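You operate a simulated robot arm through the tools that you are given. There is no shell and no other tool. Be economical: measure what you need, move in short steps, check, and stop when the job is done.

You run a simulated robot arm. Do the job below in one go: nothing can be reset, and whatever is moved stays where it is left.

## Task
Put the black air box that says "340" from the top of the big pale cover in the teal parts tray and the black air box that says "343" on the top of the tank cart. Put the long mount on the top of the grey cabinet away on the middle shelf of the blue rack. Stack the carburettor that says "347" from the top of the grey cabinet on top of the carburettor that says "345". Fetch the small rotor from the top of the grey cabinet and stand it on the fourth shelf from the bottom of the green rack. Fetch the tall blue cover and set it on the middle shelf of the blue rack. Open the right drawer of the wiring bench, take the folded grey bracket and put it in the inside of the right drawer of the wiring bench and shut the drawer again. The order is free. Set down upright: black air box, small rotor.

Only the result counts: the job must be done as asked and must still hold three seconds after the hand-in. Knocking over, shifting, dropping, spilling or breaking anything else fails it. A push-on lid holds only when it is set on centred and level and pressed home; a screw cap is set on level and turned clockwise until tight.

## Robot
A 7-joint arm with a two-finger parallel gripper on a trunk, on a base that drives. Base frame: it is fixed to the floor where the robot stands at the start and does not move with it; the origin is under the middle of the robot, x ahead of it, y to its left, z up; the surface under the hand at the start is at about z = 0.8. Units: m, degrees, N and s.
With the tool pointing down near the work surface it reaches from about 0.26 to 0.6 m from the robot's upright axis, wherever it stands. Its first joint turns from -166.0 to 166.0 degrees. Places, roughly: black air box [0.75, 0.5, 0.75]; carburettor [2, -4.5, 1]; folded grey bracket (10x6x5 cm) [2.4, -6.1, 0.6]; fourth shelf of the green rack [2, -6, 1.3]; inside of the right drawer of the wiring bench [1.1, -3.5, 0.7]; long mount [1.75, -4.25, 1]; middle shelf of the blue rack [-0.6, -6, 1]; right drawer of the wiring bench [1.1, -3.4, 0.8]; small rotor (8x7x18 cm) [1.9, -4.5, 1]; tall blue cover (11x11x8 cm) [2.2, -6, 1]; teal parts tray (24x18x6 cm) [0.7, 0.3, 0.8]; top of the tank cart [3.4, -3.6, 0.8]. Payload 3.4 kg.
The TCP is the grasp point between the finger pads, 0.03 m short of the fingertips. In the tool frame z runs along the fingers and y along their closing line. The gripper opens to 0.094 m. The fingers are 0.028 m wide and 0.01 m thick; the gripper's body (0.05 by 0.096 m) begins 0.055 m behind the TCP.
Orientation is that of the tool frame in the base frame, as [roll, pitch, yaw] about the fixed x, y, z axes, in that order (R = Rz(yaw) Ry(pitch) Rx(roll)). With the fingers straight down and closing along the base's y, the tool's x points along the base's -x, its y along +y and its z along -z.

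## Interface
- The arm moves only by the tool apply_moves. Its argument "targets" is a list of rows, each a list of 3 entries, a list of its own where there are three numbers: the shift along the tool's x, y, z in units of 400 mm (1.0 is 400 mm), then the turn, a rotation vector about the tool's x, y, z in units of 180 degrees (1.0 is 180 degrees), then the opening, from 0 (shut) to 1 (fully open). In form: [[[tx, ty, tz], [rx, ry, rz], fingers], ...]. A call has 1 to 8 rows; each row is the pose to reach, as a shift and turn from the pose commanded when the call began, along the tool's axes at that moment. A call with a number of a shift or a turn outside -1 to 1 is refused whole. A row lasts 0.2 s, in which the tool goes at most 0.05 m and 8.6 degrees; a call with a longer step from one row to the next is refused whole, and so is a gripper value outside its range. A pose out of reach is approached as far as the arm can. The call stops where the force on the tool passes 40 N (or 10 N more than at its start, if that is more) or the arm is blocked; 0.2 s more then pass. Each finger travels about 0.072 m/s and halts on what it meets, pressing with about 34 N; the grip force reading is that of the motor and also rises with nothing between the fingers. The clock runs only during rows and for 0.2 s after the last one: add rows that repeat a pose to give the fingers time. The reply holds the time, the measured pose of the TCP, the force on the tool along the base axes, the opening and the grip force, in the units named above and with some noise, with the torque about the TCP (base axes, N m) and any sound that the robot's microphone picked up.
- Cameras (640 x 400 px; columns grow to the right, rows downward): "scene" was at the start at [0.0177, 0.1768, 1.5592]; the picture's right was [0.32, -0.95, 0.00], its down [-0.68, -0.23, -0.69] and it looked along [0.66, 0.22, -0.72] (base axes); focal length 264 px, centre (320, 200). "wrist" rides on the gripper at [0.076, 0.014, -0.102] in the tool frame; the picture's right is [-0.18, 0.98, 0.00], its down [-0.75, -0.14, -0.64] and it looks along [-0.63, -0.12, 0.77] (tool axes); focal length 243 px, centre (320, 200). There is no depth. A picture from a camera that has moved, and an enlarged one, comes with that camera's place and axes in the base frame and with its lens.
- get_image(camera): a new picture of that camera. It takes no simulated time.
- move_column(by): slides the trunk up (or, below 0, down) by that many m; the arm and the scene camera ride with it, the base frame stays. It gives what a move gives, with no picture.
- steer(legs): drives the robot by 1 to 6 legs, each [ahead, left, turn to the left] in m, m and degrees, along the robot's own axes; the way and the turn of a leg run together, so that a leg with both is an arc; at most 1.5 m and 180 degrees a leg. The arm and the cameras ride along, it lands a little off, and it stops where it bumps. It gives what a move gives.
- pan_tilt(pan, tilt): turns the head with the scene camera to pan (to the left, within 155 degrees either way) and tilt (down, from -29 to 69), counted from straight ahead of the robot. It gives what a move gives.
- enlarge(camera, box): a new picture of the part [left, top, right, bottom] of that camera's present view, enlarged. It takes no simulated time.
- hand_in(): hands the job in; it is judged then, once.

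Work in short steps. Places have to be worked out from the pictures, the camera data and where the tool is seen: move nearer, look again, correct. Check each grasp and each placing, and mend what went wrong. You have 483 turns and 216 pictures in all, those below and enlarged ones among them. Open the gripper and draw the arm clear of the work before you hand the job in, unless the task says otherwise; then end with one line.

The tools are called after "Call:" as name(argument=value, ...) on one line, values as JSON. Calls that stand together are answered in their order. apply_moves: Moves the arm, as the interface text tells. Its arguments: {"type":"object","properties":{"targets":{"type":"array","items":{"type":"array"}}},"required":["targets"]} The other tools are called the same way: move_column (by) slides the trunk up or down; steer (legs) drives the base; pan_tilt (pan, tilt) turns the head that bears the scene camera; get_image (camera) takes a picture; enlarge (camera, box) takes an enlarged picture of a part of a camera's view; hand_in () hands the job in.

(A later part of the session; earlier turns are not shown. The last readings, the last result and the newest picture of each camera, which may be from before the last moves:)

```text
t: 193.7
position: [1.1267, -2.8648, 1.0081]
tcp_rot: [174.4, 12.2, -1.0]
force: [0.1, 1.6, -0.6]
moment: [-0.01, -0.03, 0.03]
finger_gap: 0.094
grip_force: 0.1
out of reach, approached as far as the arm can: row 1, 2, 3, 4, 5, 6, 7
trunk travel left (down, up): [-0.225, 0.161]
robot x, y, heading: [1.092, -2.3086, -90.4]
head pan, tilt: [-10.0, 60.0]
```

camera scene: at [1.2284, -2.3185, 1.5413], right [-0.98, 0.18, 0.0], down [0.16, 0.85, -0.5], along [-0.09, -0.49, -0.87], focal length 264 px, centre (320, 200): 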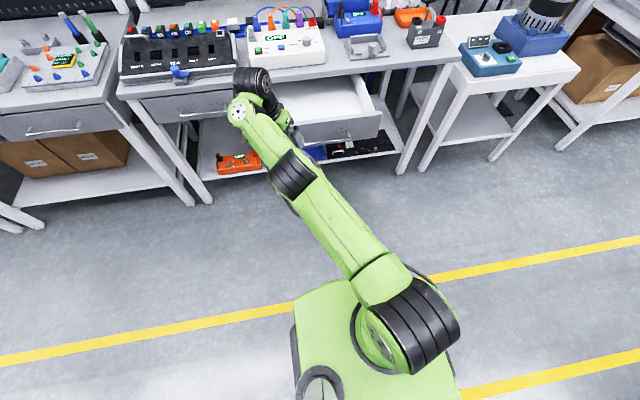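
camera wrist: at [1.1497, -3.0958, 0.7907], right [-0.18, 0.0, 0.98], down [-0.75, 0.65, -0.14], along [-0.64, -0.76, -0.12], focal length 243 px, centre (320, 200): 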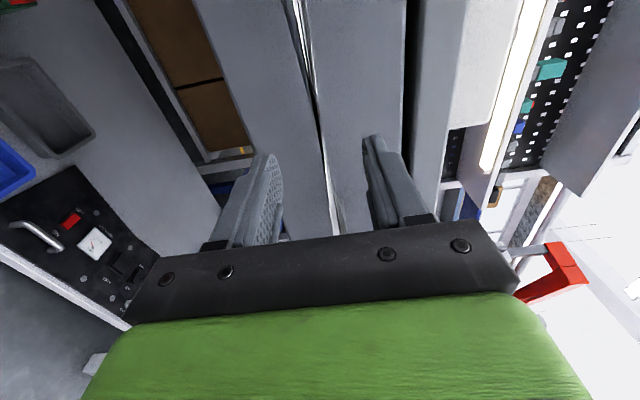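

Call:
apply_moves(targets=[[[0, 0, 0], [-0.04, 0.015, 0], 1], [[0, 0, 0], [-0.08, 0.03, 0], 1], [[0, 0, 0], [-0.12, 0.045, 0], 1], [[0, 0, 0], [-0.16, 0.06, 0], 1], [[0, 0, 0], [-0.2, 0.065, 0], 1], [[0, 0, 0], [-0.24, 0.065, 0], 1], [[0, 0, 0], [-0.28, 0.065, 0], 1]])

Call:
get_image(camera="scene")

```text
t: 195.5
position: [1.0469, -2.8962, 0.9422]
tcp_rot: [136.9, 7.5, -11.4]
force: [-0.9, -0.2, 0.3]
moment: [0.04, -0.01, 0.02]
finger_gap: 0.0938
grip_force: 0.1
out of reach, approached as far as the arm can: row 1, 2, 3, 4, 5, 6
trunk travel left (down, up): [-0.225, 0.161]
robot x, y, heading: [1.0855, -2.311, -90.2]
head pan, tilt: [-10.0, 60.0]
stopped in row 7: the arm was blocked; the commanded pose is now the measured one
```

```text
157 pictures are left
camera scene: at [1.2277, -2.319, 1.5414], right [-0.98, 0.18, 0.0], down [0.15, 0.85, -0.5], along [-0.09, -0.49, -0.87], focal length 264 px, centre (320, 200)
```

scene: 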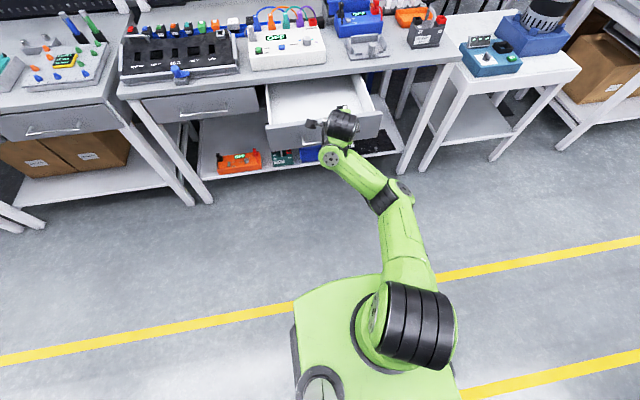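

Now the elbow is bending again. I retract with this tilt.

Call:
apply_moves(targets=[[[0, -0.07, -0.065], [0, 0, 0], 1], [[0, -0.14, -0.13], [0, 0, 0], 1], [[0, -0.21, -0.195], [0, 0, 0], 1]])

Call:
get_image(camera="scene")

```text
t: 196.3
position: [1.0578, -2.8504, 0.941]
tcp_rot: [136.6, 7.5, -11.4]
force: [-1.0, -0.3, -0.3]
moment: [-0.02, 0.0, 0.0]
finger_gap: 0.0941
grip_force: 0.1
out of reach, approached as far as the arm can: row 2, 3
trunk travel left (down, up): [-0.225, 0.161]
robot x, y, heading: [1.0827, -2.3126, -90.1]
head pan, tilt: [-10.0, 60.0]
```

```text
156 pictures are left
camera scene: at [1.2282, -2.3177, 1.5413], right [-0.98, 0.18, 0.0], down [0.15, 0.85, -0.5], along [-0.09, -0.49, -0.87], focal length 264 px, centre (320, 200)
```

scene: 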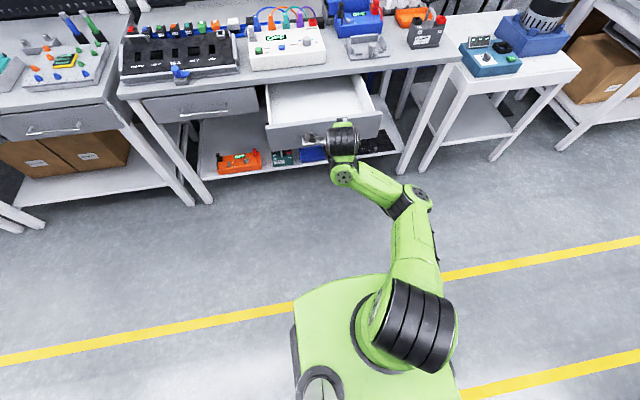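

Call:
apply_moves(targets=[[[0, 0, 0], [-0.03, 0.018, -0.004], 1], [[0, 0, 0], [-0.06, 0.036, -0.008], 1], [[0, 0, 0], [-0.09, 0.054, -0.012], 1], [[0, 0, 0], [-0.12, 0.071, -0.016], 1]])

```text
t: 197.3
position: [1.077, -2.8236, 0.9569]
tcp_rot: [116.0, 2.3, 0.5]
force: [-0.2, -0.3, -0.1]
moment: [-0.01, 0.05, 0.03]
finger_gap: 0.094
grip_force: 0.1
out of reach, approached as far as the arm can: row 3, 4
trunk travel left (down, up): [-0.225, 0.161]
robot x, y, heading: [1.0854, -2.3111, -90.2]
head pan, tilt: [-10.0, 60.0]
```

Call:
apply_moves(targets=[[[-0.065, 0.04, -0.087], [0, 0, 0], 1], [[-0.13, 0.082, -0.174], [0, 0, 0], 1], [[-0.195, 0.123, -0.26], [0, 0, 0], 1], [[-0.26, 0.165, -0.347], [0, 0, 0], 1], [[-0.325, 0.206, -0.434], [0, 0, 0], 1]])

Call:
get_image(camera="scene")

```text
t: 198.5
position: [0.9878, -2.7494, 1.0631]
tcp_rot: [115.9, 2.3, 0.5]
force: [-0.2, -0.1, 0.0]
moment: [0.01, 0.0, 0.0]
finger_gap: 0.094
grip_force: 0.0
out of reach, approached as far as the arm can: row 4, 5
trunk travel left (down, up): [-0.225, 0.161]
robot x, y, heading: [1.0876, -2.3068, -90.3]
head pan, tilt: [-10.0, 60.0]
```

```text
155 pictures are left
camera scene: at [1.2283, -2.3179, 1.5413], right [-0.98, 0.18, 0.0], down [0.15, 0.85, -0.5], along [-0.09, -0.49, -0.87], focal length 264 px, centre (320, 200)
```

scene: 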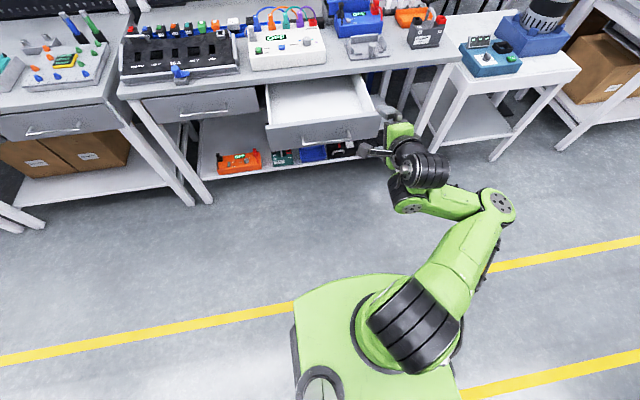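

Posture is folded again. Now rotate the tool back to vertical.

Call:
apply_moves(targets=[[[0, 0, 0], [0.045, 0, 0], 1], [[0, 0, 0], [0.09, 0, 0], 1], [[0, 0, 0], [0.135, 0, 0], 1], [[0, 0, 0], [0.18, 0, 0], 1], [[0, 0, 0], [0.225, 0, 0], 1], [[0, 0, 0], [0.27, 0, 0], 1], [[0, 0, 0], [0.315, 0, 0], 1], [[0, 0, 0], [0.355, 0.012, 0], 1]])

Call:
get_image(camera="scene")

```text
t: 200.3
position: [0.9713, -2.6367, 0.8231]
tcp_rot: [154.6, 5.6, -1.5]
force: [0.3, 0.0, 0.6]
moment: [0.02, -0.04, 0.0]
finger_gap: 0.0941
grip_force: 0.1
out of reach, approached as far as the arm can: row 1, 2, 3, 4, 5, 6, 7, 8
trunk travel left (down, up): [-0.225, 0.161]
robot x, y, heading: [1.0856, -2.3107, -90.5]
head pan, tilt: [-10.0, 60.0]
```

```text
154 pictures are left
camera scene: at [1.2286, -2.3184, 1.5413], right [-0.98, 0.18, 0.0], down [0.15, 0.85, -0.5], along [-0.09, -0.49, -0.87], focal length 264 px, centre (320, 200)
```

scene: 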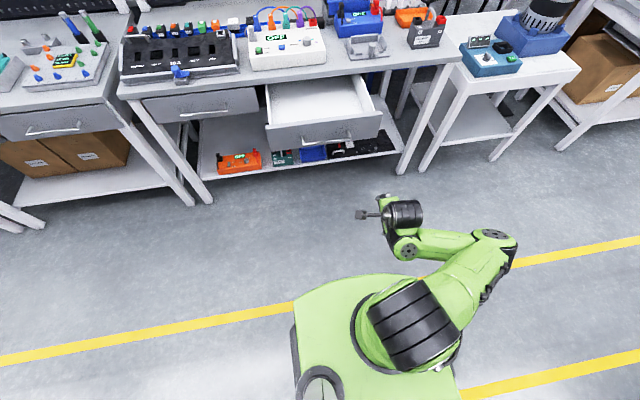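

Call:
apply_moves(targets=[[[0, 0.06, -0.07], [0.025, 0.006, 0], 1], [[0, 0.12, -0.14], [0.05, 0.012, 0], 1], [[0, 0.18, -0.21], [0.075, 0.018, 0], 1], [[0, 0.25, -0.29], [0.1, 0.024, 0], 1], [[0, 0.33, -0.38], [0.14, 0.031, 0], 1], [[0, 0.33, -0.38], [0.14, 0.031, 0], 1]])

```text
t: 201.4
position: [0.977, -2.63, 0.8171]
tcp_rot: [155.7, 3.2, -5.8]
force: [1.6, -0.3, -0.8]
moment: [0.02, -0.02, 0.01]
finger_gap: 0.0939
grip_force: 0.2
out of reach, approached as far as the arm can: row 1, 2, 3, 4, 5
trunk travel left (down, up): [-0.225, 0.161]
robot x, y, heading: [1.0883, -2.3118, -90.3]
head pan, tilt: [-10.0, 60.0]
stopped in row 5: the arm was blocked; the commanded pose is now the measured one
```

Call:
apply_moves(targets=[[[0, 0.08, -0.08], [0, 0, 0], 1], [[0, 0.16, -0.16], [0, 0, 0], 1], [[0, 0.24, -0.24], [0, 0, 0], 1], [[0, 0.3, -0.32], [0, 0, 0], 1]])

Call:
get_image(camera="scene")

```text
t: 202.4
position: [0.9766, -2.6296, 0.8156]
tcp_rot: [155.8, 3.2, -5.9]
force: [0.1, 0.8, 0.0]
moment: [0.0, 0.0, 0.0]
finger_gap: 0.094
grip_force: 0.1
out of reach, approached as far as the arm can: row 1, 2, 3, 4
trunk travel left (down, up): [-0.225, 0.161]
robot x, y, heading: [1.0825, -2.3136, -90.2]
head pan, tilt: [-10.0, 60.0]
```

```text
153 pictures are left
camera scene: at [1.2284, -2.3181, 1.5413], right [-0.98, 0.18, 0.0], down [0.15, 0.85, -0.5], along [-0.09, -0.49, -0.87], focal length 264 px, centre (320, 200)
```

scene: 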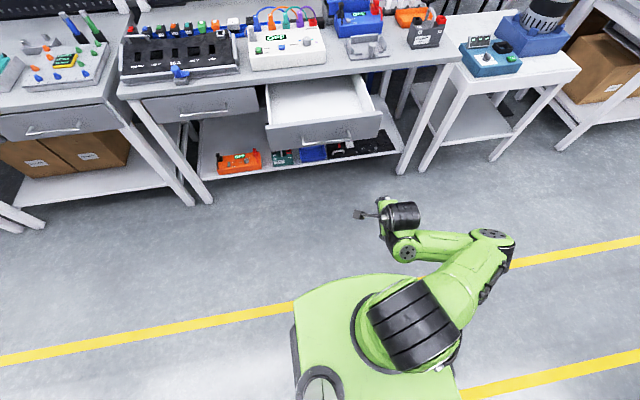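

I swing the yaw toward neutral (yaw→60) here, where nothing is near.

Call:
apply_moves(targets=[[[0, 0, 0], [0, 0, -0.045], 1], [[0, 0, 0], [0, 0, -0.09], 1], [[0, 0, 0], [0, 0, -0.135], 1], [[0, 0, 0], [0, 0, -0.18], 1], [[0, 0, 0], [0, 0, -0.225], 1], [[0, 0, 0], [0, 0, -0.27], 1], [[0, 0, 0], [0, 0, -0.315], 1], [[0, 0, 0], [0, 0, -0.36], 1]])

Call:
get_image(camera="scene")

```text
t: 204.2
position: [0.9718, -2.6316, 0.816]
tcp_rot: [172.2, 23.6, 58.3]
force: [-0.7, -0.1, 0.1]
moment: [-0.04, -0.02, 0.01]
finger_gap: 0.0938
grip_force: 0.0
trunk travel left (down, up): [-0.225, 0.161]
robot x, y, heading: [1.0844, -2.311, -90.5]
head pan, tilt: [-10.0, 60.0]
```

```text
152 pictures are left
camera scene: at [1.2284, -2.3181, 1.5413], right [-0.98, 0.18, 0.0], down [0.15, 0.85, -0.5], along [-0.09, -0.49, -0.87], focal length 264 px, centre (320, 200)
```

scene: 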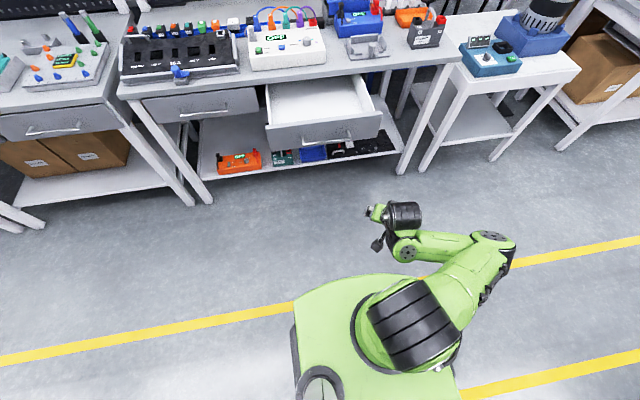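

Reached fully. Now remove the tilt and raise.

Call:
apply_moves(targets=[[[0, 0, 0], [0.01, 0.033, 0], 1], [[0, 0, 0], [0.02, 0.066, 0], 1], [[0, 0, 0], [0.031, 0.099, 0], 1], [[0, 0, 0], [0.041, 0.132, 0], 1], [[-0.05, 0.015, -0.11], [0.041, 0.132, 0], 1], [[-0.1, 0.03, -0.22], [0.041, 0.132, 0], 1], [[-0.15, 0.045, -0.33], [0.041, 0.132, 0], 1], [[-0.2, 0.06, -0.44], [0.041, 0.132, 0], 1]])

```text
t: 204.8
position: [0.9676, -2.6347, 0.8223]
tcp_rot: [167.3, 23.4, 50.7]
force: [0.4, -0.1, -0.3]
moment: [0.01, -0.02, 0.0]
finger_gap: 0.0939
grip_force: 0.1
out of reach, approached as far as the arm can: row 1, 2
trunk travel left (down, up): [-0.225, 0.161]
robot x, y, heading: [1.0839, -2.3095, -90.4]
head pan, tilt: [-10.0, 60.0]
stopped in row 2: the arm was blocked; the commanded pose is now the measured one
```

Call:
apply_moves(targets=[[[-0.063, 0.061, -0.058], [0, 0, 0], 1], [[-0.126, 0.123, -0.116], [0, 0, 0], 1], [[-0.19, 0.184, -0.174], [0, 0, 0], 1], [[-0.25, 0.246, -0.231], [0, 0, 0], 1], [[-0.314, 0.307, -0.29], [0, 0, 0], 1], [[-0.377, 0.369, -0.347], [0, 0, 0], 1], [[-0.44, 0.43, -0.405], [0, 0, 0], 1]])

Call:
get_image(camera="scene")

```text
t: 206.3
position: [0.9805, -2.6428, 0.8258]
tcp_rot: [167.3, 23.7, 50.7]
force: [0.1, 0.6, -0.3]
moment: [0.03, 0.0, -0.04]
finger_gap: 0.0941
grip_force: 0.1
out of reach, approached as far as the arm can: row 1, 2, 3, 4, 5, 6, 7
trunk travel left (down, up): [-0.225, 0.161]
robot x, y, heading: [1.0848, -2.3091, -90.5]
head pan, tilt: [-10.0, 60.0]
```

```text
151 pictures are left
camera scene: at [1.2284, -2.3181, 1.5413], right [-0.98, 0.18, 0.0], down [0.15, 0.85, -0.5], along [-0.09, -0.49, -0.87], focal length 264 px, centre (320, 200)
```

scene: 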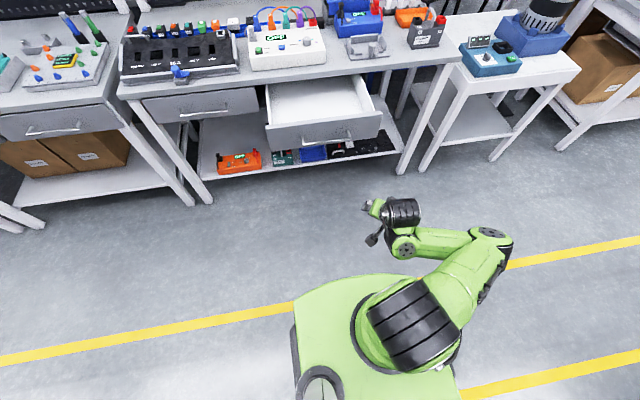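

I try shifting sideways (+x), to open the elbow.

Call:
apply_moves(targets=[[[0.055, 0.076, -0.007], [0, 0, 0], 1], [[0.109, 0.152, -0.014], [0, 0, 0], 1], [[0.164, 0.228, -0.021], [0, 0, 0], 1], [[0.218, 0.304, -0.028], [0, 0, 0], 1]])

```text
t: 207.3
position: [1.1268, -2.6495, 0.8186]
tcp_rot: [167.2, 23.5, 50.7]
force: [1.0, 0.6, -0.2]
moment: [0.03, 0.04, 0.0]
finger_gap: 0.0939
grip_force: 0.2
out of reach, approached as far as the arm can: row 1, 2, 3, 4
trunk travel left (down, up): [-0.225, 0.161]
robot x, y, heading: [1.0847, -2.3117, -90.5]
head pan, tilt: [-10.0, 60.0]
```

Call:
apply_moves(targets=[[[-0.05, 0.025, -0.11], [0, 0, 0], 1], [[-0.1, 0.05, -0.22], [0, 0, 0], 1], [[-0.15, 0.075, -0.33], [0, 0, 0], 1], [[-0.2, 0.1, -0.44], [0, 0, 0], 1]])

Call:
get_image(camera="scene")

```text
t: 208.3
position: [1.1187, -2.653, 0.819]
tcp_rot: [167.2, 23.5, 50.7]
force: [0.2, 1.1, 0.7]
moment: [-0.01, -0.02, 0.0]
finger_gap: 0.0939
grip_force: 0.1
out of reach, approached as far as the arm can: row 1, 2, 3, 4
trunk travel left (down, up): [-0.225, 0.161]
robot x, y, heading: [1.0871, -2.3168, -90.5]
head pan, tilt: [-10.0, 60.0]
```

```text
150 pictures are left
camera scene: at [1.2287, -2.3182, 1.5413], right [-0.98, 0.18, 0.0], down [0.15, 0.85, -0.5], along [-0.09, -0.49, -0.87], focal length 264 px, centre (320, 200)
```

scene: 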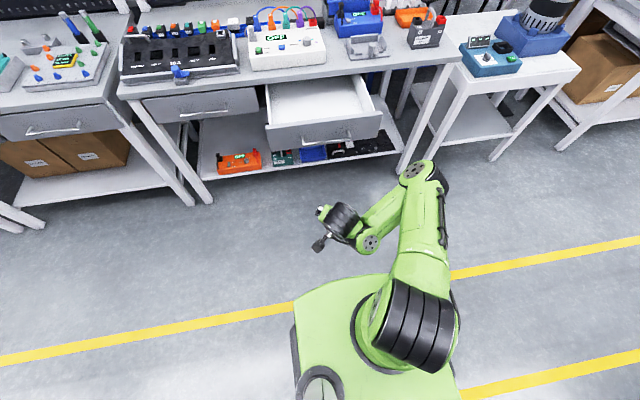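

The elbow is folded hard and lies in front of the wrist. I move the hand forward and slightly down to unfold it.

Call:
apply_moves(targets=[[[-0.054, 0.045, 0.069], [0, 0, 0], 1], [[-0.108, 0.09, 0.138], [0, 0, 0], 1], [[-0.162, 0.135, 0.208], [0, 0, 0], 1], [[-0.216, 0.18, 0.277], [0, 0, 0], 1]])

Call:
get_image(camera="scene")

```text
t: 209.3
position: [1.1205, -2.7209, 0.7818]
tcp_rot: [166.5, 24.7, 50.4]
force: [-0.2, 0.4, -0.1]
moment: [-0.01, 0.02, -0.01]
finger_gap: 0.0938
grip_force: 0.0
out of reach, approached as far as the arm can: row 1, 2, 3, 4
trunk travel left (down, up): [-0.225, 0.161]
robot x, y, heading: [1.0882, -2.311, -90.4]
head pan, tilt: [-10.0, 60.0]
```

```text
149 pictures are left
camera scene: at [1.2284, -2.3181, 1.5413], right [-0.98, 0.18, 0.0], down [0.15, 0.85, -0.5], along [-0.09, -0.49, -0.87], focal length 264 px, centre (320, 200)
```

scene: 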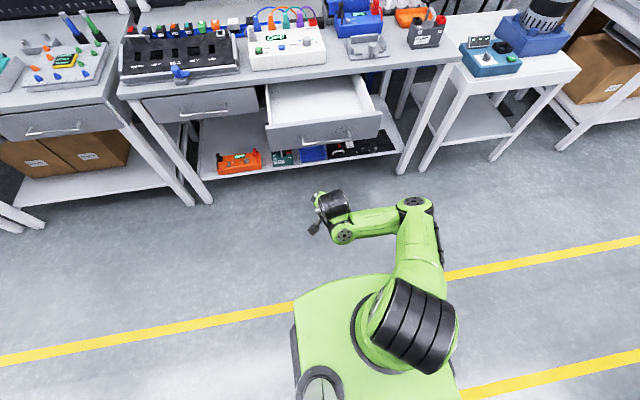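

I suspect the forearm-roll joint is at its limit with the elbow swung aside. I tilt the tool forward (away from the limit) and hold, to see whether the elbow relaxes.

Call:
apply_moves(targets=[[[0, 0, 0], [-0.023, -0.032, 0.003], 1], [[0, 0, 0], [-0.046, -0.064, 0.006], 1], [[0, 0, 0], [-0.069, -0.096, 0.009], 1], [[0, 0, 0], [-0.092, -0.128, 0.012], 1], [[0, 0, 0], [-0.113, -0.157, 0.015], 1], [[0, 0, 0], [-0.113, -0.157, 0.015], 1], [[0, 0, 0], [-0.113, -0.157, 0.015], 1], [[0, 0, 0], [-0.113, -0.157, 0.015], 1]])

Call:
get_image(camera="scene")

```text
t: 211.2
position: [1.1227, -2.7205, 0.7804]
tcp_rot: [135.4, 46.9, 31.6]
force: [0.0, -0.6, 0.3]
moment: [0.03, 0.02, -0.01]
finger_gap: 0.0939
grip_force: 0.0
out of reach, approached as far as the arm can: row 4
trunk travel left (down, up): [-0.225, 0.161]
robot x, y, heading: [1.0867, -2.3088, -90.4]
head pan, tilt: [-10.0, 60.0]
```

```text
148 pictures are left
camera scene: at [1.2283, -2.3182, 1.5413], right [-0.98, 0.18, 0.0], down [0.15, 0.85, -0.5], along [-0.09, -0.49, -0.87], focal length 264 px, centre (320, 200)
```

scene: 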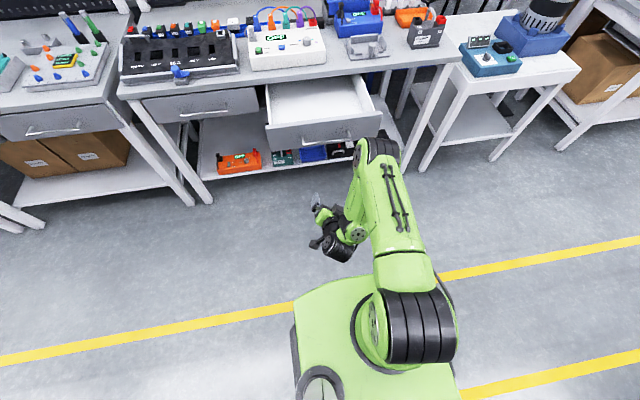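

The elbow has returned to the vertical plane. Now I raise and extend the hand, keeping orientation.

Call:
apply_moves(targets=[[[-0.1, 0.053, -0.004], [0, 0, 0], 1], [[-0.2, 0.106, -0.008], [0, 0, 0], 1], [[-0.3, 0.158, -0.012], [0, 0, 0], 1], [[-0.4, 0.211, -0.016], [0, 0, 0], 1], [[-0.498, 0.264, -0.02], [0, 0, 0], 1]])

Call:
get_image(camera="scene")

```text
t: 212.3
position: [1.0912, -2.8215, 0.9811]
tcp_rot: [135.5, 46.8, 31.6]
force: [0.5, 0.3, 0.0]
moment: [0.06, 0.0, 0.02]
finger_gap: 0.094
grip_force: 0.1
trunk travel left (down, up): [-0.225, 0.161]
robot x, y, heading: [1.0849, -2.3123, -90.2]
head pan, tilt: [-10.0, 60.0]
```

```text
147 pictures are left
camera scene: at [1.2292, -2.3186, 1.5412], right [-0.98, 0.18, 0.0], down [0.15, 0.85, -0.5], along [-0.09, -0.49, -0.87], focal length 264 px, centre (320, 200)
```

scene: 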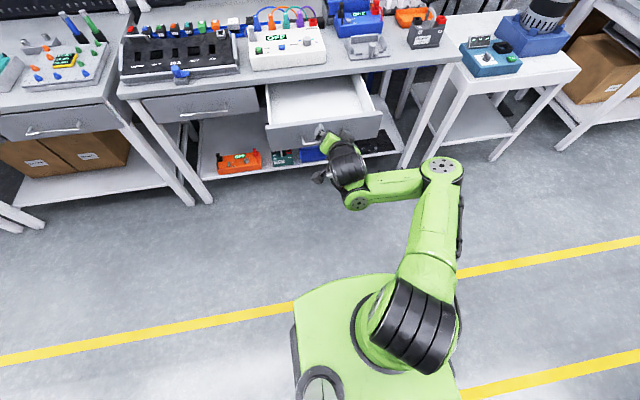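

I complete the yaw to neutral (camera toward the robot), then bring the tool to vertical.

Call:
apply_moves(targets=[[[0, 0, 0], [0, 0, -0.04], 1], [[0, 0, 0], [0, 0, -0.08], 1], [[0, 0, 0], [0, 0, -0.12], 1], [[0, 0, 0], [0, 0, -0.16], 1], [[0, 0, 0], [0, 0, -0.2], 1]])

Call:
apply_moves(targets=[[[0, 0, 0], [0, 0.042, 0], 1], [[0, 0, 0], [0, 0.084, 0], 1], [[0, 0, 0], [0, 0.126, 0], 1], [[0, 0, 0], [0, 0.168, 0], 1], [[0, 0, 0], [0, 0.21, 0], 1], [[0, 0, 0], [0, 0.252, 0], 1], [[0, 0, 0], [0, 0.294, 0], 1], [[0, 0, 0], [0, 0.33, 0], 1]])

Call:
get_image(camera="scene")

```text
t: 213.6
position: [1.093, -2.8203, 0.9819]
tcp_rot: [-174.9, 60.8, 90.9]
force: [0.0, -0.2, -0.1]
moment: [0.01, 0.02, 0.0]
finger_gap: 0.0939
grip_force: 0.1
trunk travel left (down, up): [-0.225, 0.161]
robot x, y, heading: [1.0873, -2.3093, -90.2]
head pan, tilt: [-10.0, 60.0]
```

```text
t: 215.3
position: [1.042, -2.608, 0.7485]
tcp_rot: [-176.1, 14.6, 90.1]
force: [0.6, -0.2, 0.1]
moment: [0.01, 0.03, 0.01]
finger_gap: 0.0942
grip_force: 0.0
out of reach, approached as far as the arm can: row 1, 2, 3, 4, 5, 6, 7, 8
trunk travel left (down, up): [-0.225, 0.161]
robot x, y, heading: [1.0889, -2.3123, -90.3]
head pan, tilt: [-10.0, 60.0]
```

```text
146 pictures are left
camera scene: at [1.2296, -2.3191, 1.5412], right [-0.98, 0.18, 0.0], down [0.15, 0.85, -0.5], along [-0.09, -0.49, -0.87], focal length 264 px, centre (320, 200)
```

scene: 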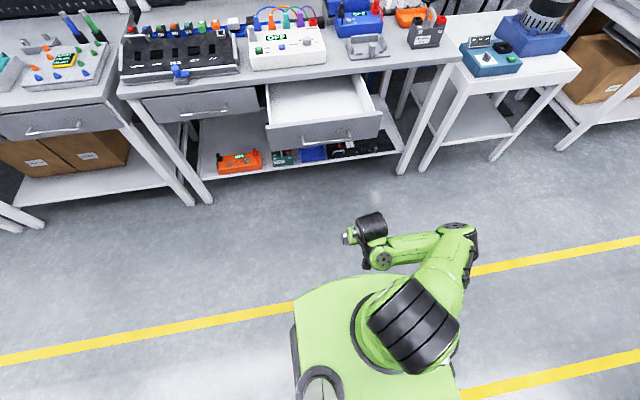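

Call:
apply_moves(targets=[[[0, 0, 0], [0, -0.042, 0], 1], [[0, 0, 0], [0, -0.084, 0], 1], [[0, 0, 0], [0, -0.126, 0], 1], [[0, 0, 0], [0, -0.168, 0], 1], [[0, 0, 0], [0, -0.21, 0], 1], [[0, 0, 0], [0, -0.25, 0], 1], [[0, 0, 0], [0, -0.29, 0], 1], [[0, 0, 0], [0, -0.29, 0], 1]])

Call:
get_image(camera="scene")

```text
t: 215.9
position: [1.0324, -2.675, 0.7813]
tcp_rot: [-176.7, 37.7, 84.2]
force: [-0.7, 0.0, -0.1]
moment: [-0.01, 0.0, -0.01]
finger_gap: 0.0939
grip_force: 0.0
trunk travel left (down, up): [-0.225, 0.161]
robot x, y, heading: [1.0854, -2.3081, -90.5]
head pan, tilt: [-10.0, 60.0]
stopped in row 2: the arm was blocked; the commanded pose is now the measured one
```

```text
145 pictures are left
camera scene: at [1.2285, -2.3182, 1.5413], right [-0.98, 0.18, 0.0], down [0.15, 0.85, -0.5], along [-0.09, -0.49, -0.87], focal length 264 px, centre (320, 200)
```

scene: 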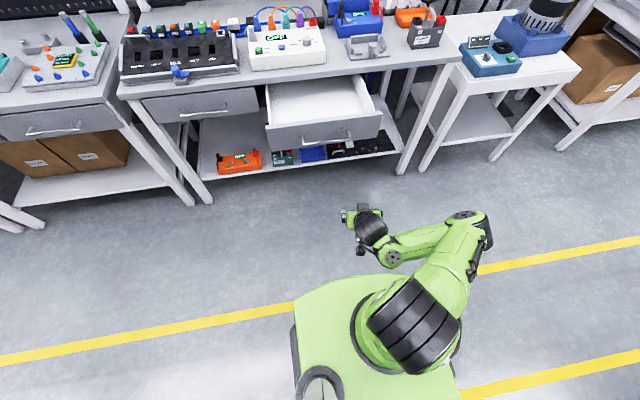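

Call:
apply_moves(targets=[[[-0.01, 0.04, 0.01], [0, -0.02, 0], 1], [[-0.02, 0.08, 0.02], [0, -0.04, 0], 1], [[-0.04, 0.12, 0.03], [0, -0.06, 0], 1], [[-0.05, 0.16, 0.05], [0, -0.08, 0], 1], [[-0.07, 0.21, 0.065], [0, -0.1, 0], 1], [[-0.07, 0.21, 0.065], [0, -0.12, 0], 1], [[-0.07, 0.21, 0.065], [0, -0.14, 0], 1], [[-0.07, 0.21, 0.065], [0, -0.16, 0], 1]])

Call:
get_image(camera="scene")

```text
t: 217.7
position: [1.1121, -2.724, 0.7734]
tcp_rot: [-173.4, 66.4, 88.0]
force: [0.8, 0.7, 0.9]
moment: [-0.01, 0.07, 0.04]
finger_gap: 0.0939
grip_force: 0.2
trunk travel left (down, up): [-0.225, 0.161]
robot x, y, heading: [1.0845, -2.3126, -90.4]
head pan, tilt: [-10.0, 60.0]
```

```text
144 pictures are left
camera scene: at [1.2288, -2.3182, 1.5412], right [-0.98, 0.18, 0.0], down [0.15, 0.85, -0.5], along [-0.09, -0.49, -0.87], focal length 264 px, centre (320, 200)
```

scene: 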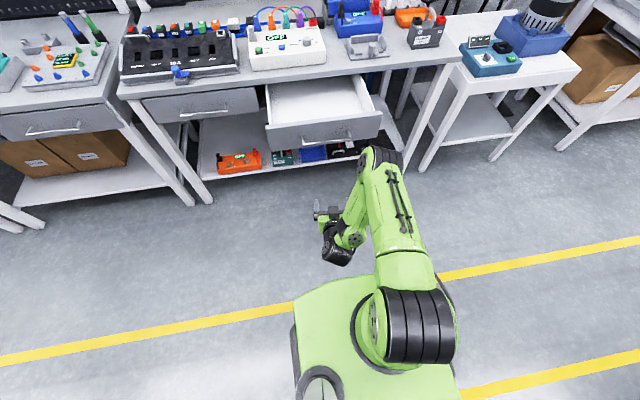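

In plane again. Now tilt back to vertical while rising.

Call:
apply_moves(targets=[[[-0.02, 0, 0], [0, 0.045, 0], 1], [[-0.04, 0, 0], [0, 0.09, 0], 1], [[-0.08, 0, -0.01], [0, 0.135, 0], 1], [[-0.13, 0, -0.02], [0, 0.18, 0], 1], [[-0.18, 0, -0.03], [0, 0.225, 0], 1], [[-0.23, 0, -0.04], [0, 0.27, 0], 1], [[-0.3, 0, -0.06], [0, 0.315, 0], 1], [[-0.37, 0, -0.08], [0, 0.36, 0], 1]])

Call:
get_image(camera="scene")

```text
t: 219.7
position: [0.9993, -2.6131, 0.7548]
tcp_rot: [-177.5, 16.7, 79.0]
force: [-0.1, -0.6, 0.5]
moment: [0.01, -0.01, 0.03]
finger_gap: 0.0939
grip_force: 0.0
out of reach, approached as far as the arm can: row 5, 6, 7, 8
trunk travel left (down, up): [-0.225, 0.161]
robot x, y, heading: [1.0888, -2.3139, -90.1]
head pan, tilt: [-10.0, 60.0]
stopped in row 8: the arm was blocked; the commanded pose is now the measured one
```

```text
143 pictures are left
camera scene: at [1.2283, -2.3184, 1.5413], right [-0.98, 0.18, 0.0], down [0.15, 0.85, -0.5], along [-0.09, -0.49, -0.87], focal length 264 px, centre (320, 200)
```

scene: 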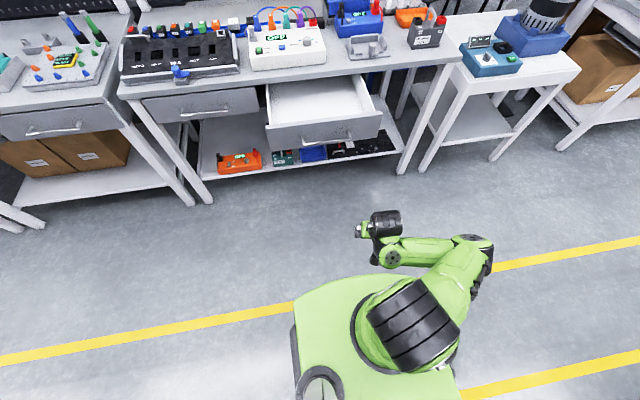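

The wrist seems to have flipped through its singularity while stretched. I'll turn to face the free aisle (west) and unwind it there with room around.

Call:
steer(legs=[[0.1, 0, 0], [0, 0, -90]])

Call:
apply_moves(targets=[[[-0.04, 0, 0.06], [0, -0.04, 0], 1], [[-0.08, 0, 0.12], [0, -0.08, 0], 1], [[-0.14, 0, 0.18], [0, -0.12, 0], 1], [[-0.2, 0, 0.24], [0, -0.16, 0], 1], [[-0.26, 0, 0.3], [0, -0.2, 0], 1], [[-0.32, 0, 0.36], [0, -0.24, 0], 1], [[-0.4, 0, 0.42], [0, -0.28, 0], 1], [[-0.48, 0, 0.48], [0, -0.32, 0], 1]])

Call:
get_image(camera="scene")

```text
t: 224.7
position: [0.7878, -2.3193, 0.7562]
tcp_rot: [-177.6, 16.7, -11.8]
force: [-0.1, -0.5, 0.4]
moment: [0.02, 0.0, -0.01]
finger_gap: 0.0939
grip_force: 0.1
trunk travel left (down, up): [-0.225, 0.161]
robot x, y, heading: [1.0832, -2.4099, 179.0]
head pan, tilt: [-10.0, 60.0]
```

```text
t: 225.6
position: [0.7056, -2.2787, 0.8079]
tcp_rot: [179.1, 44.7, -17.4]
force: [-1.0, -0.4, 0.0]
moment: [-0.01, -0.01, -0.01]
finger_gap: 0.094
grip_force: 0.1
out of reach, approached as far as the arm can: row 1, 2, 3, 4
trunk travel left (down, up): [-0.225, 0.161]
robot x, y, heading: [1.0853, -2.4143, 179.1]
head pan, tilt: [-10.0, 60.0]
stopped in row 4: the arm was blocked; the commanded pose is now the measured one
```

```text
142 pictures are left
camera scene: at [1.0791, -2.5516, 1.5413], right [0.19, 0.98, 0.0], down [0.85, -0.17, -0.5], along [-0.49, 0.1, -0.87], focal length 264 px, centre (320, 200)
```

scene: 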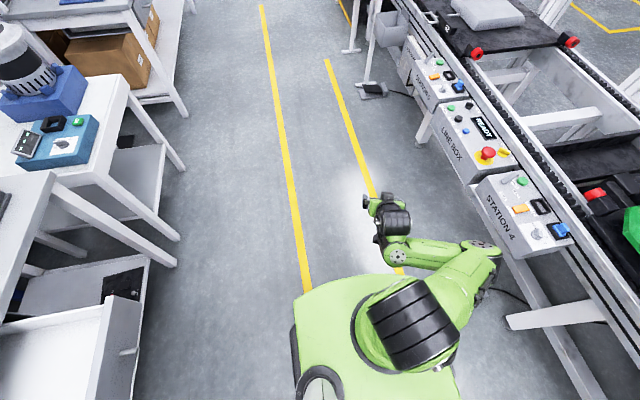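

The elbow is near the station panel; I drive ahead 0.8 m past the drawer and shift away from the line.

Call:
steer(legs=[[0.75, 0, 1], [0, 0.15, 0]])

Call:
apply_moves(targets=[[[-0.05, 0, 0.06], [0, -0.04, 0], 1], [[-0.1, 0, 0.12], [0, -0.08, 0], 1], [[-0.15, 0, 0.18], [0, -0.12, 0], 1], [[-0.2, 0, 0.24], [0, -0.16, 0], 1], [[-0.25, 0, 0.3], [0, -0.2, 0], 1], [[-0.3, 0, 0.36], [0, -0.24, 0], 1]])

Call:
get_image(camera="scene")

```text
t: 230.6
position: [-0.0526, -2.4411, 0.8088]
tcp_rot: [179.3, 44.6, -15.4]
force: [-0.4, -0.3, 0.3]
moment: [0.05, 0.01, -0.03]
finger_gap: 0.0942
grip_force: 0.1
trunk travel left (down, up): [-0.225, 0.161]
robot x, y, heading: [0.3342, -2.5586, -179.0]
head pan, tilt: [-10.0, 60.0]
```

```text
t: 232.0
position: [-0.2313, -2.3943, 0.7918]
tcp_rot: [164.0, 87.9, -30.8]
force: [-1.4, 1.0, -0.1]
moment: [0.02, 0.01, 0.01]
finger_gap: 0.094
grip_force: 0.1
out of reach, approached as far as the arm can: row 1, 2
trunk travel left (down, up): [-0.225, 0.161]
robot x, y, heading: [0.3328, -2.558, -179.1]
head pan, tilt: [-10.0, 60.0]
```

```text
141 pictures are left
camera scene: at [0.3299, -2.7001, 1.5412], right [0.16, 0.99, 0.0], down [0.86, -0.14, -0.5], along [-0.49, 0.08, -0.87], focal length 264 px, centre (320, 200)
```

scene: 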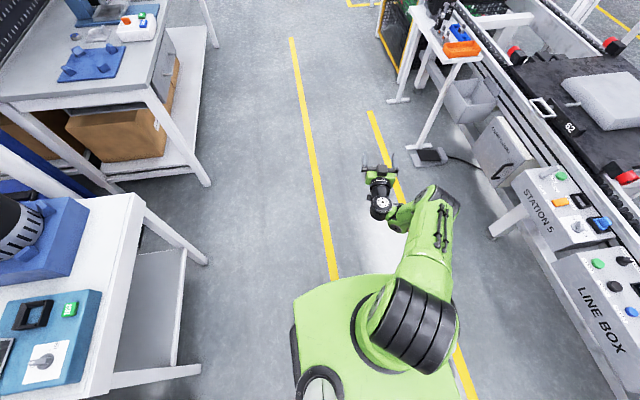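

Tool is horizontal now. I stretch the arm straight out ahead (free aisle) and upward.

Call:
apply_moves(targets=[[[-0.06, 0.02, 0.09], [0, 0, 0], 1], [[-0.12, 0.04, 0.18], [0, 0, 0], 1], [[-0.18, 0.06, 0.27], [0, 0, 0], 1], [[-0.25, 0.08, 0.36], [0, 0, 0], 1], [[-0.31, 0.1, 0.45], [0, 0, 0], 1], [[-0.37, 0.12, 0.54], [0, 0, 0], 1], [[-0.43, 0.14, 0.63], [0, 0, 0], 1], [[-0.5, 0.16, 0.71], [0, 0, 0], 1]])

Call:
get_image(camera="scene")

```text
t: 233.8
position: [-0.4413, -2.389, 0.9749]
tcp_rot: [163.6, 87.7, -31.1]
force: [0.2, 0.8, -1.1]
moment: [0.0, 0.0, 0.02]
finger_gap: 0.0938
grip_force: 0.1
out of reach, approached as far as the arm can: row 6, 7, 8
trunk travel left (down, up): [-0.225, 0.161]
robot x, y, heading: [0.332, -2.5598, -179.2]
head pan, tilt: [-10.0, 60.0]
```

```text
140 pictures are left
camera scene: at [0.3307, -2.6991, 1.5413], right [0.16, 0.99, 0.0], down [0.86, -0.14, -0.5], along [-0.49, 0.08, -0.87], focal length 264 px, centre (320, 200)
```

scene: 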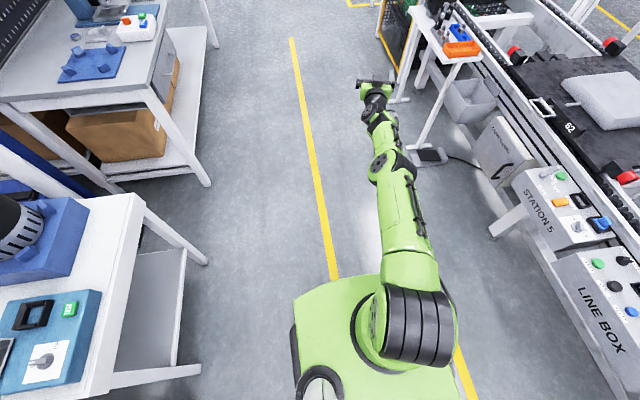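

The arm is straight with the tool aligned. I tilt the tool up 30°, then will rotate the hand about the forearm axis to undo the flip.

Call:
apply_moves(targets=[[[0, 0, -0.05], [0, -0.03, 0], 1], [[0, 0, -0.1], [0, -0.06, 0], 1], [[-0.05, 0, -0.15], [0, -0.09, 0], 1], [[-0.1, 0, -0.15], [0, -0.12, 0], 1], [[-0.15, 0, -0.15], [0, -0.15, 0], 1], [[-0.2, 0, -0.15], [0, -0.18, 0], 1], [[-0.2, 0, -0.15], [0, -0.2, 0], 1]])

Call:
get_image(camera="scene")

```text
t: 235.4
position: [-0.3854, -2.4014, 1.0589]
tcp_rot: [1.1, 55.9, 166.1]
force: [0.2, -0.2, -0.9]
moment: [-0.01, 0.01, 0.0]
finger_gap: 0.094
grip_force: 0.0
trunk travel left (down, up): [-0.225, 0.161]
robot x, y, heading: [0.3328, -2.5611, -178.9]
head pan, tilt: [-10.0, 60.0]
```

```text
139 pictures are left
camera scene: at [0.3303, -2.6999, 1.5413], right [0.16, 0.99, 0.0], down [0.86, -0.14, -0.5], along [-0.49, 0.08, -0.87], focal length 264 px, centre (320, 200)
```

scene: 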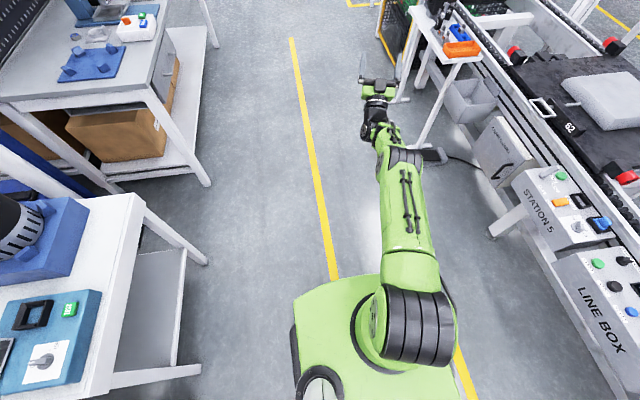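

Free in this direction. Now I rotate the hand about the forearm axis by +58° and see whether it follows.

Call:
apply_moves(targets=[[[0.003, -0.044, -0.002], [0.026, 0, 0.038], 1], [[0.011, -0.087, -0.007], [0.052, 0, 0.077], 1], [[0.024, -0.128, -0.016], [0.078, 0, 0.115], 1], [[0.042, -0.166, -0.029], [0.104, 0, 0.154], 1], [[0.065, -0.201, -0.044], [0.13, 0, 0.192], 1], [[0.092, -0.23, -0.062], [0.156, 0, 0.231], 1], [[0.122, -0.255, -0.083], [0.182, 0, 0.269], 1]])

Call:
get_image(camera="scene")

```text
t: 237.0
position: [-0.3594, -2.304, 0.9985]
tcp_rot: [71.6, 25.1, -143.1]
force: [0.4, -0.6, 0.0]
moment: [-0.01, 0.01, 0.02]
finger_gap: 0.0941
grip_force: 0.2
trunk travel left (down, up): [-0.225, 0.161]
robot x, y, heading: [0.3354, -2.5571, -178.9]
head pan, tilt: [-10.0, 60.0]
```

```text
138 pictures are left
camera scene: at [0.3305, -2.6997, 1.5413], right [0.16, 0.99, 0.0], down [0.86, -0.14, -0.5], along [-0.49, 0.08, -0.87], focal length 264 px, centre (320, 200)
```

scene: 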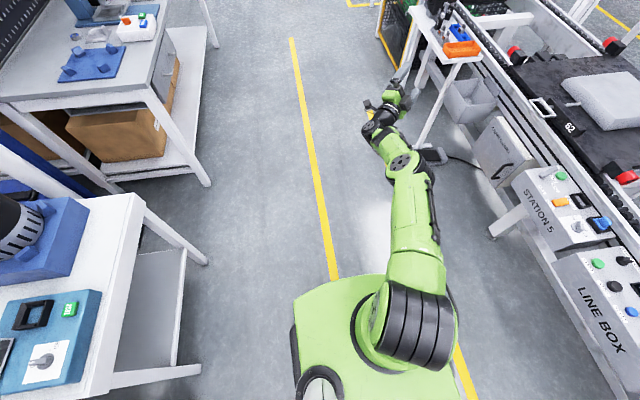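

It followed without limit. I repeat the same rotation.

Call:
apply_moves(targets=[[[0.003, -0.044, -0.002], [0.026, 0, 0.038], 1], [[0.011, -0.087, -0.007], [0.052, 0, 0.077], 1], [[0.024, -0.128, -0.016], [0.078, 0, 0.115], 1], [[0.042, -0.166, -0.029], [0.104, 0, 0.154], 1], [[0.065, -0.201, -0.044], [0.13, 0, 0.192], 1], [[0.092, -0.23, -0.062], [0.156, 0, 0.231], 1], [[0.122, -0.255, -0.083], [0.182, 0, 0.269], 1]])

Call:
get_image(camera="scene")

```text
t: 238.6
position: [-0.3575, -2.3015, 0.8799]
tcp_rot: [106.5, -22.5, -142.3]
force: [0.3, 0.2, -0.5]
moment: [0.01, 0.0, -0.03]
finger_gap: 0.0939
grip_force: 0.0
trunk travel left (down, up): [-0.225, 0.161]
robot x, y, heading: [0.3347, -2.5616, -179.3]
head pan, tilt: [-10.0, 60.0]
```

```text
137 pictures are left
camera scene: at [0.3304, -2.6999, 1.5413], right [0.16, 0.99, 0.0], down [0.86, -0.14, -0.5], along [-0.49, 0.08, -0.87], focal length 264 px, centre (320, 200)
```

scene: 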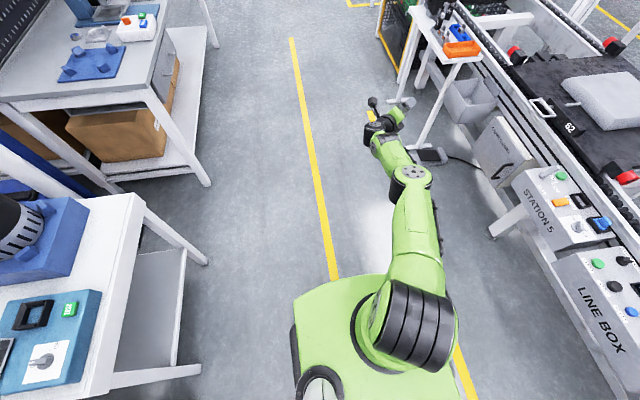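

Call:
apply_moves(targets=[[[0.003, -0.044, -0.002], [0.026, 0, 0.038], 1], [[0.011, -0.087, -0.007], [0.052, 0, 0.077], 1], [[0.024, -0.128, -0.016], [0.078, 0, 0.115], 1], [[0.042, -0.166, -0.029], [0.104, 0, 0.154], 1], [[0.065, -0.201, -0.044], [0.13, 0, 0.192], 1], [[0.092, -0.23, -0.062], [0.156, 0, 0.231], 1], [[0.122, -0.255, -0.083], [0.182, 0, 0.269], 1]])

Call:
get_image(camera="scene")

```text
t: 240.2
position: [-0.3826, -2.3995, 0.8184]
tcp_rot: [173.1, -55.6, 170.9]
force: [-0.5, -0.1, 0.3]
moment: [0.0, -0.02, 0.01]
finger_gap: 0.0941
grip_force: 0.0
trunk travel left (down, up): [-0.225, 0.161]
robot x, y, heading: [0.3359, -2.5584, -178.9]
head pan, tilt: [-10.0, 60.0]
```

```text
136 pictures are left
camera scene: at [0.3305, -2.7, 1.5413], right [0.16, 0.99, 0.0], down [0.86, -0.14, -0.5], along [-0.49, 0.08, -0.87], focal length 264 px, centre (320, 200)
```

scene: 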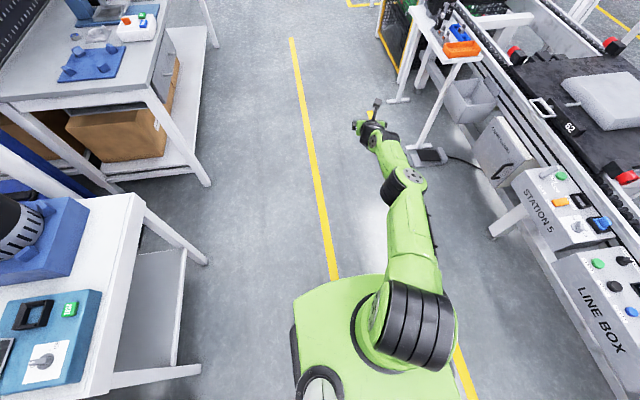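

All 174° followed. Now tilt the tool down to vertical.

Call:
apply_moves(targets=[[[0.03, 0, -0.02], [0, -0.042, 0], 1], [[0.06, 0, -0.04], [0, -0.084, 0], 1], [[0.09, 0, -0.06], [0, -0.126, 0], 1], [[0.12, 0, -0.08], [0, -0.168, 0], 1], [[0.15, 0, -0.1], [0, -0.21, 0], 1], [[0.15, 0, -0.12], [0, -0.252, 0], 1], [[0.15, 0, -0.12], [0, -0.294, 0], 1], [[0.15, 0, -0.12], [0, -0.31, 0], 1]])

Call:
get_image(camera="scene")

```text
t: 242.0
position: [-0.1959, -2.4246, 0.8428]
tcp_rot: [175.9, -2.0, 164.5]
force: [0.0, 0.3, 0.9]
moment: [-0.03, 0.0, 0.02]
finger_gap: 0.094
grip_force: 0.1
out of reach, approached as far as the arm can: row 1, 2, 3, 4, 5, 6, 7, 8
trunk travel left (down, up): [-0.225, 0.161]
robot x, y, heading: [0.3299, -2.5621, -178.8]
head pan, tilt: [-10.0, 60.0]
```

```text
135 pictures are left
camera scene: at [0.3297, -2.698, 1.5414], right [0.16, 0.99, 0.0], down [0.86, -0.14, -0.5], along [-0.49, 0.08, -0.87], focal length 264 px, centre (320, 200)
```

scene: 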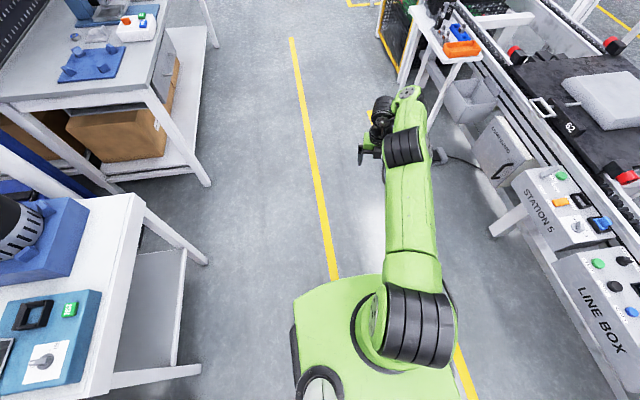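

The tool is vertical with the elbow up. Now I rotate yaw back toward neutral, testing direction.

Call:
apply_moves(targets=[[[0, 0, -0.03], [0, 0, -0.045], 1], [[0, 0, -0.06], [0, 0, -0.09], 1], [[0, 0, -0.09], [0, 0, -0.135], 1], [[0, 0, -0.1], [0, 0, -0.18], 1], [[0, 0, -0.1], [0, 0, -0.225], 1], [[0, 0, -0.1], [0, 0, -0.27], 1], [[0, 0, -0.1], [0, 0, -0.315], 1], [[0, 0, -0.1], [0, 0, -0.36], 1]])

```text
t: 243.8
position: [-0.2053, -2.4058, 0.8752]
tcp_rot: [173.3, 1.5, -133.5]
force: [0.5, -0.3, 0.4]
moment: [0.0, 0.02, 0.01]
finger_gap: 0.0941
grip_force: 0.2
out of reach, approached as far as the arm can: row 1, 2, 3, 4, 5, 6, 7, 8
trunk travel left (down, up): [-0.225, 0.161]
robot x, y, heading: [0.3321, -2.5612, -178.8]
head pan, tilt: [-10.0, 60.0]
```

Call:
apply_moves(targets=[[[0, 0, 0], [0, 0, -0.045], 1], [[0, 0, 0], [0, 0, -0.09], 1], [[0, 0, 0], [0, 0, -0.135], 1], [[0, 0, 0], [0, 0, -0.18], 1], [[0, 0, 0], [0, 0, -0.225], 1], [[0, 0, 0], [0, 0, -0.27], 1], [[0, 0, 0], [0, 0, -0.315], 1], [[0, 0, 0], [0, 0, -0.36], 1]])

Call:
get_image(camera="scene")

```text
t: 245.6
position: [-0.2017, -2.3972, 0.8741]
tcp_rot: [178.6, 6.7, -68.8]
force: [-0.1, -0.5, 0.0]
moment: [0.01, 0.0, -0.01]
finger_gap: 0.094
grip_force: 0.0
out of reach, approached as far as the arm can: row 4, 5, 6, 7, 8
trunk travel left (down, up): [-0.225, 0.161]
robot x, y, heading: [0.3291, -2.5594, -179.2]
head pan, tilt: [-10.0, 60.0]
```

```text
134 pictures are left
camera scene: at [0.3306, -2.6995, 1.5413], right [0.16, 0.99, 0.0], down [0.86, -0.14, -0.5], along [-0.49, 0.08, -0.87], focal length 264 px, centre (320, 200)
```

scene: 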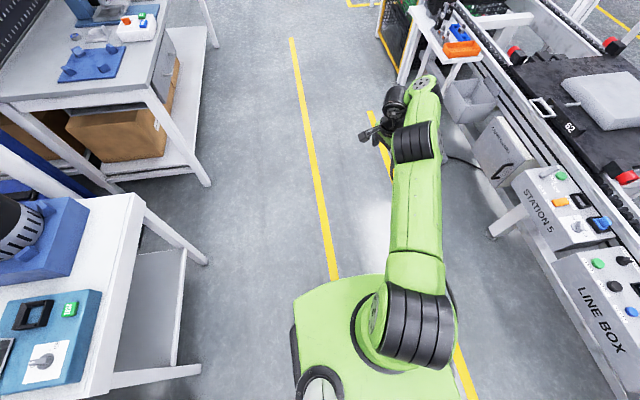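

Call:
apply_moves(targets=[[[0, 0, 0], [0, 0, -0.045], 1], [[0, 0, 0], [0, 0, -0.09], 1], [[0, 0, 0], [0, 0, -0.135], 1], [[0, 0, 0], [0, 0, -0.18], 1], [[0, 0, 0], [0, 0, -0.225], 1], [[0, 0, 0], [0, 0, -0.27], 1], [[0, 0, 0], [0, 0, -0.315], 1], [[0, 0, 0], [0, 0, -0.36], 1]])

Call:
get_image(camera="scene")

```text
t: 247.4
position: [-0.2027, -2.3974, 0.8739]
tcp_rot: [-174.6, 4.4, -3.7]
force: [0.1, -0.2, 0.6]
moment: [-0.03, -0.02, 0.0]
finger_gap: 0.094
grip_force: 0.1
trunk travel left (down, up): [-0.225, 0.161]
robot x, y, heading: [0.3329, -2.5584, -179.0]
head pan, tilt: [-10.0, 60.0]
```

```text
133 pictures are left
camera scene: at [0.3305, -2.6998, 1.5413], right [0.16, 0.99, 0.0], down [0.86, -0.14, -0.5], along [-0.49, 0.08, -0.87], focal length 264 px, centre (320, 200)
```

scene: 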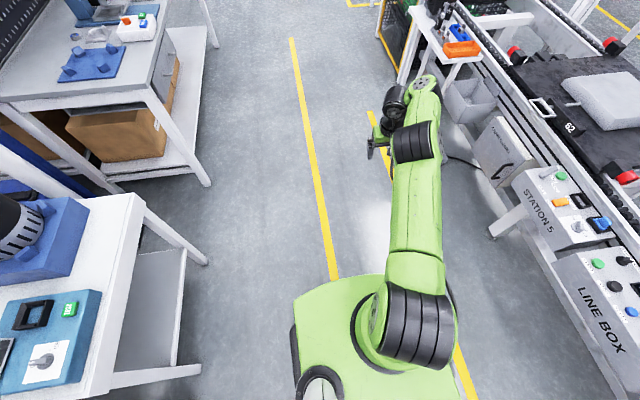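

Neutral yaw reached cleanly. I now retract to the compact carrying pose.

Call:
apply_moves(targets=[[[0.075, 0.04, -0.07], [-0.005, 0.004, 0], 1], [[0.15, 0.08, -0.14], [-0.01, 0.008, 0], 1], [[0.225, 0.12, -0.21], [-0.015, 0.012, 0], 1], [[0.3, 0.16, -0.28], [-0.02, 0.016, 0], 1], [[0.375, 0.2, -0.35], [-0.025, 0.02, 0], 1], [[0.45, 0.24, -0.42], [-0.03, 0.024, 0], 1]])

Call:
get_image(camera="scene")

```text
t: 248.8
position: [-0.2004, -2.3967, 0.8701]
tcp_rot: [-176.0, 4.4, -4.9]
force: [0.5, 0.3, 1.0]
moment: [0.0, -0.02, 0.03]
finger_gap: 0.094
grip_force: 0.1
out of reach, approached as far as the arm can: row 1, 2, 3, 4, 5, 6
trunk travel left (down, up): [-0.225, 0.161]
robot x, y, heading: [0.333, -2.5569, -178.9]
head pan, tilt: [-10.0, 60.0]
```

```text
132 pictures are left
camera scene: at [0.3305, -2.6998, 1.5413], right [0.16, 0.99, 0.0], down [0.86, -0.14, -0.5], along [-0.49, 0.08, -0.87], focal length 264 px, centre (320, 200)
```

scene: 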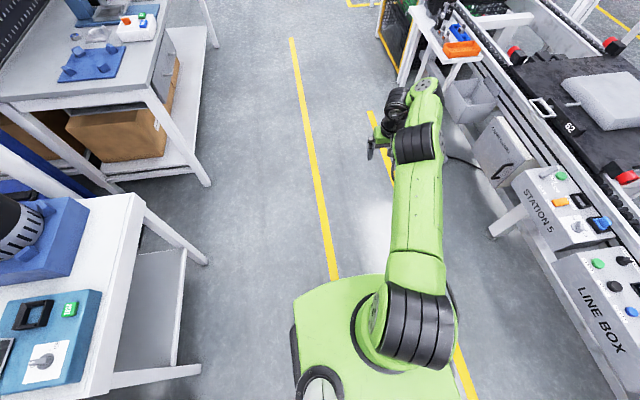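

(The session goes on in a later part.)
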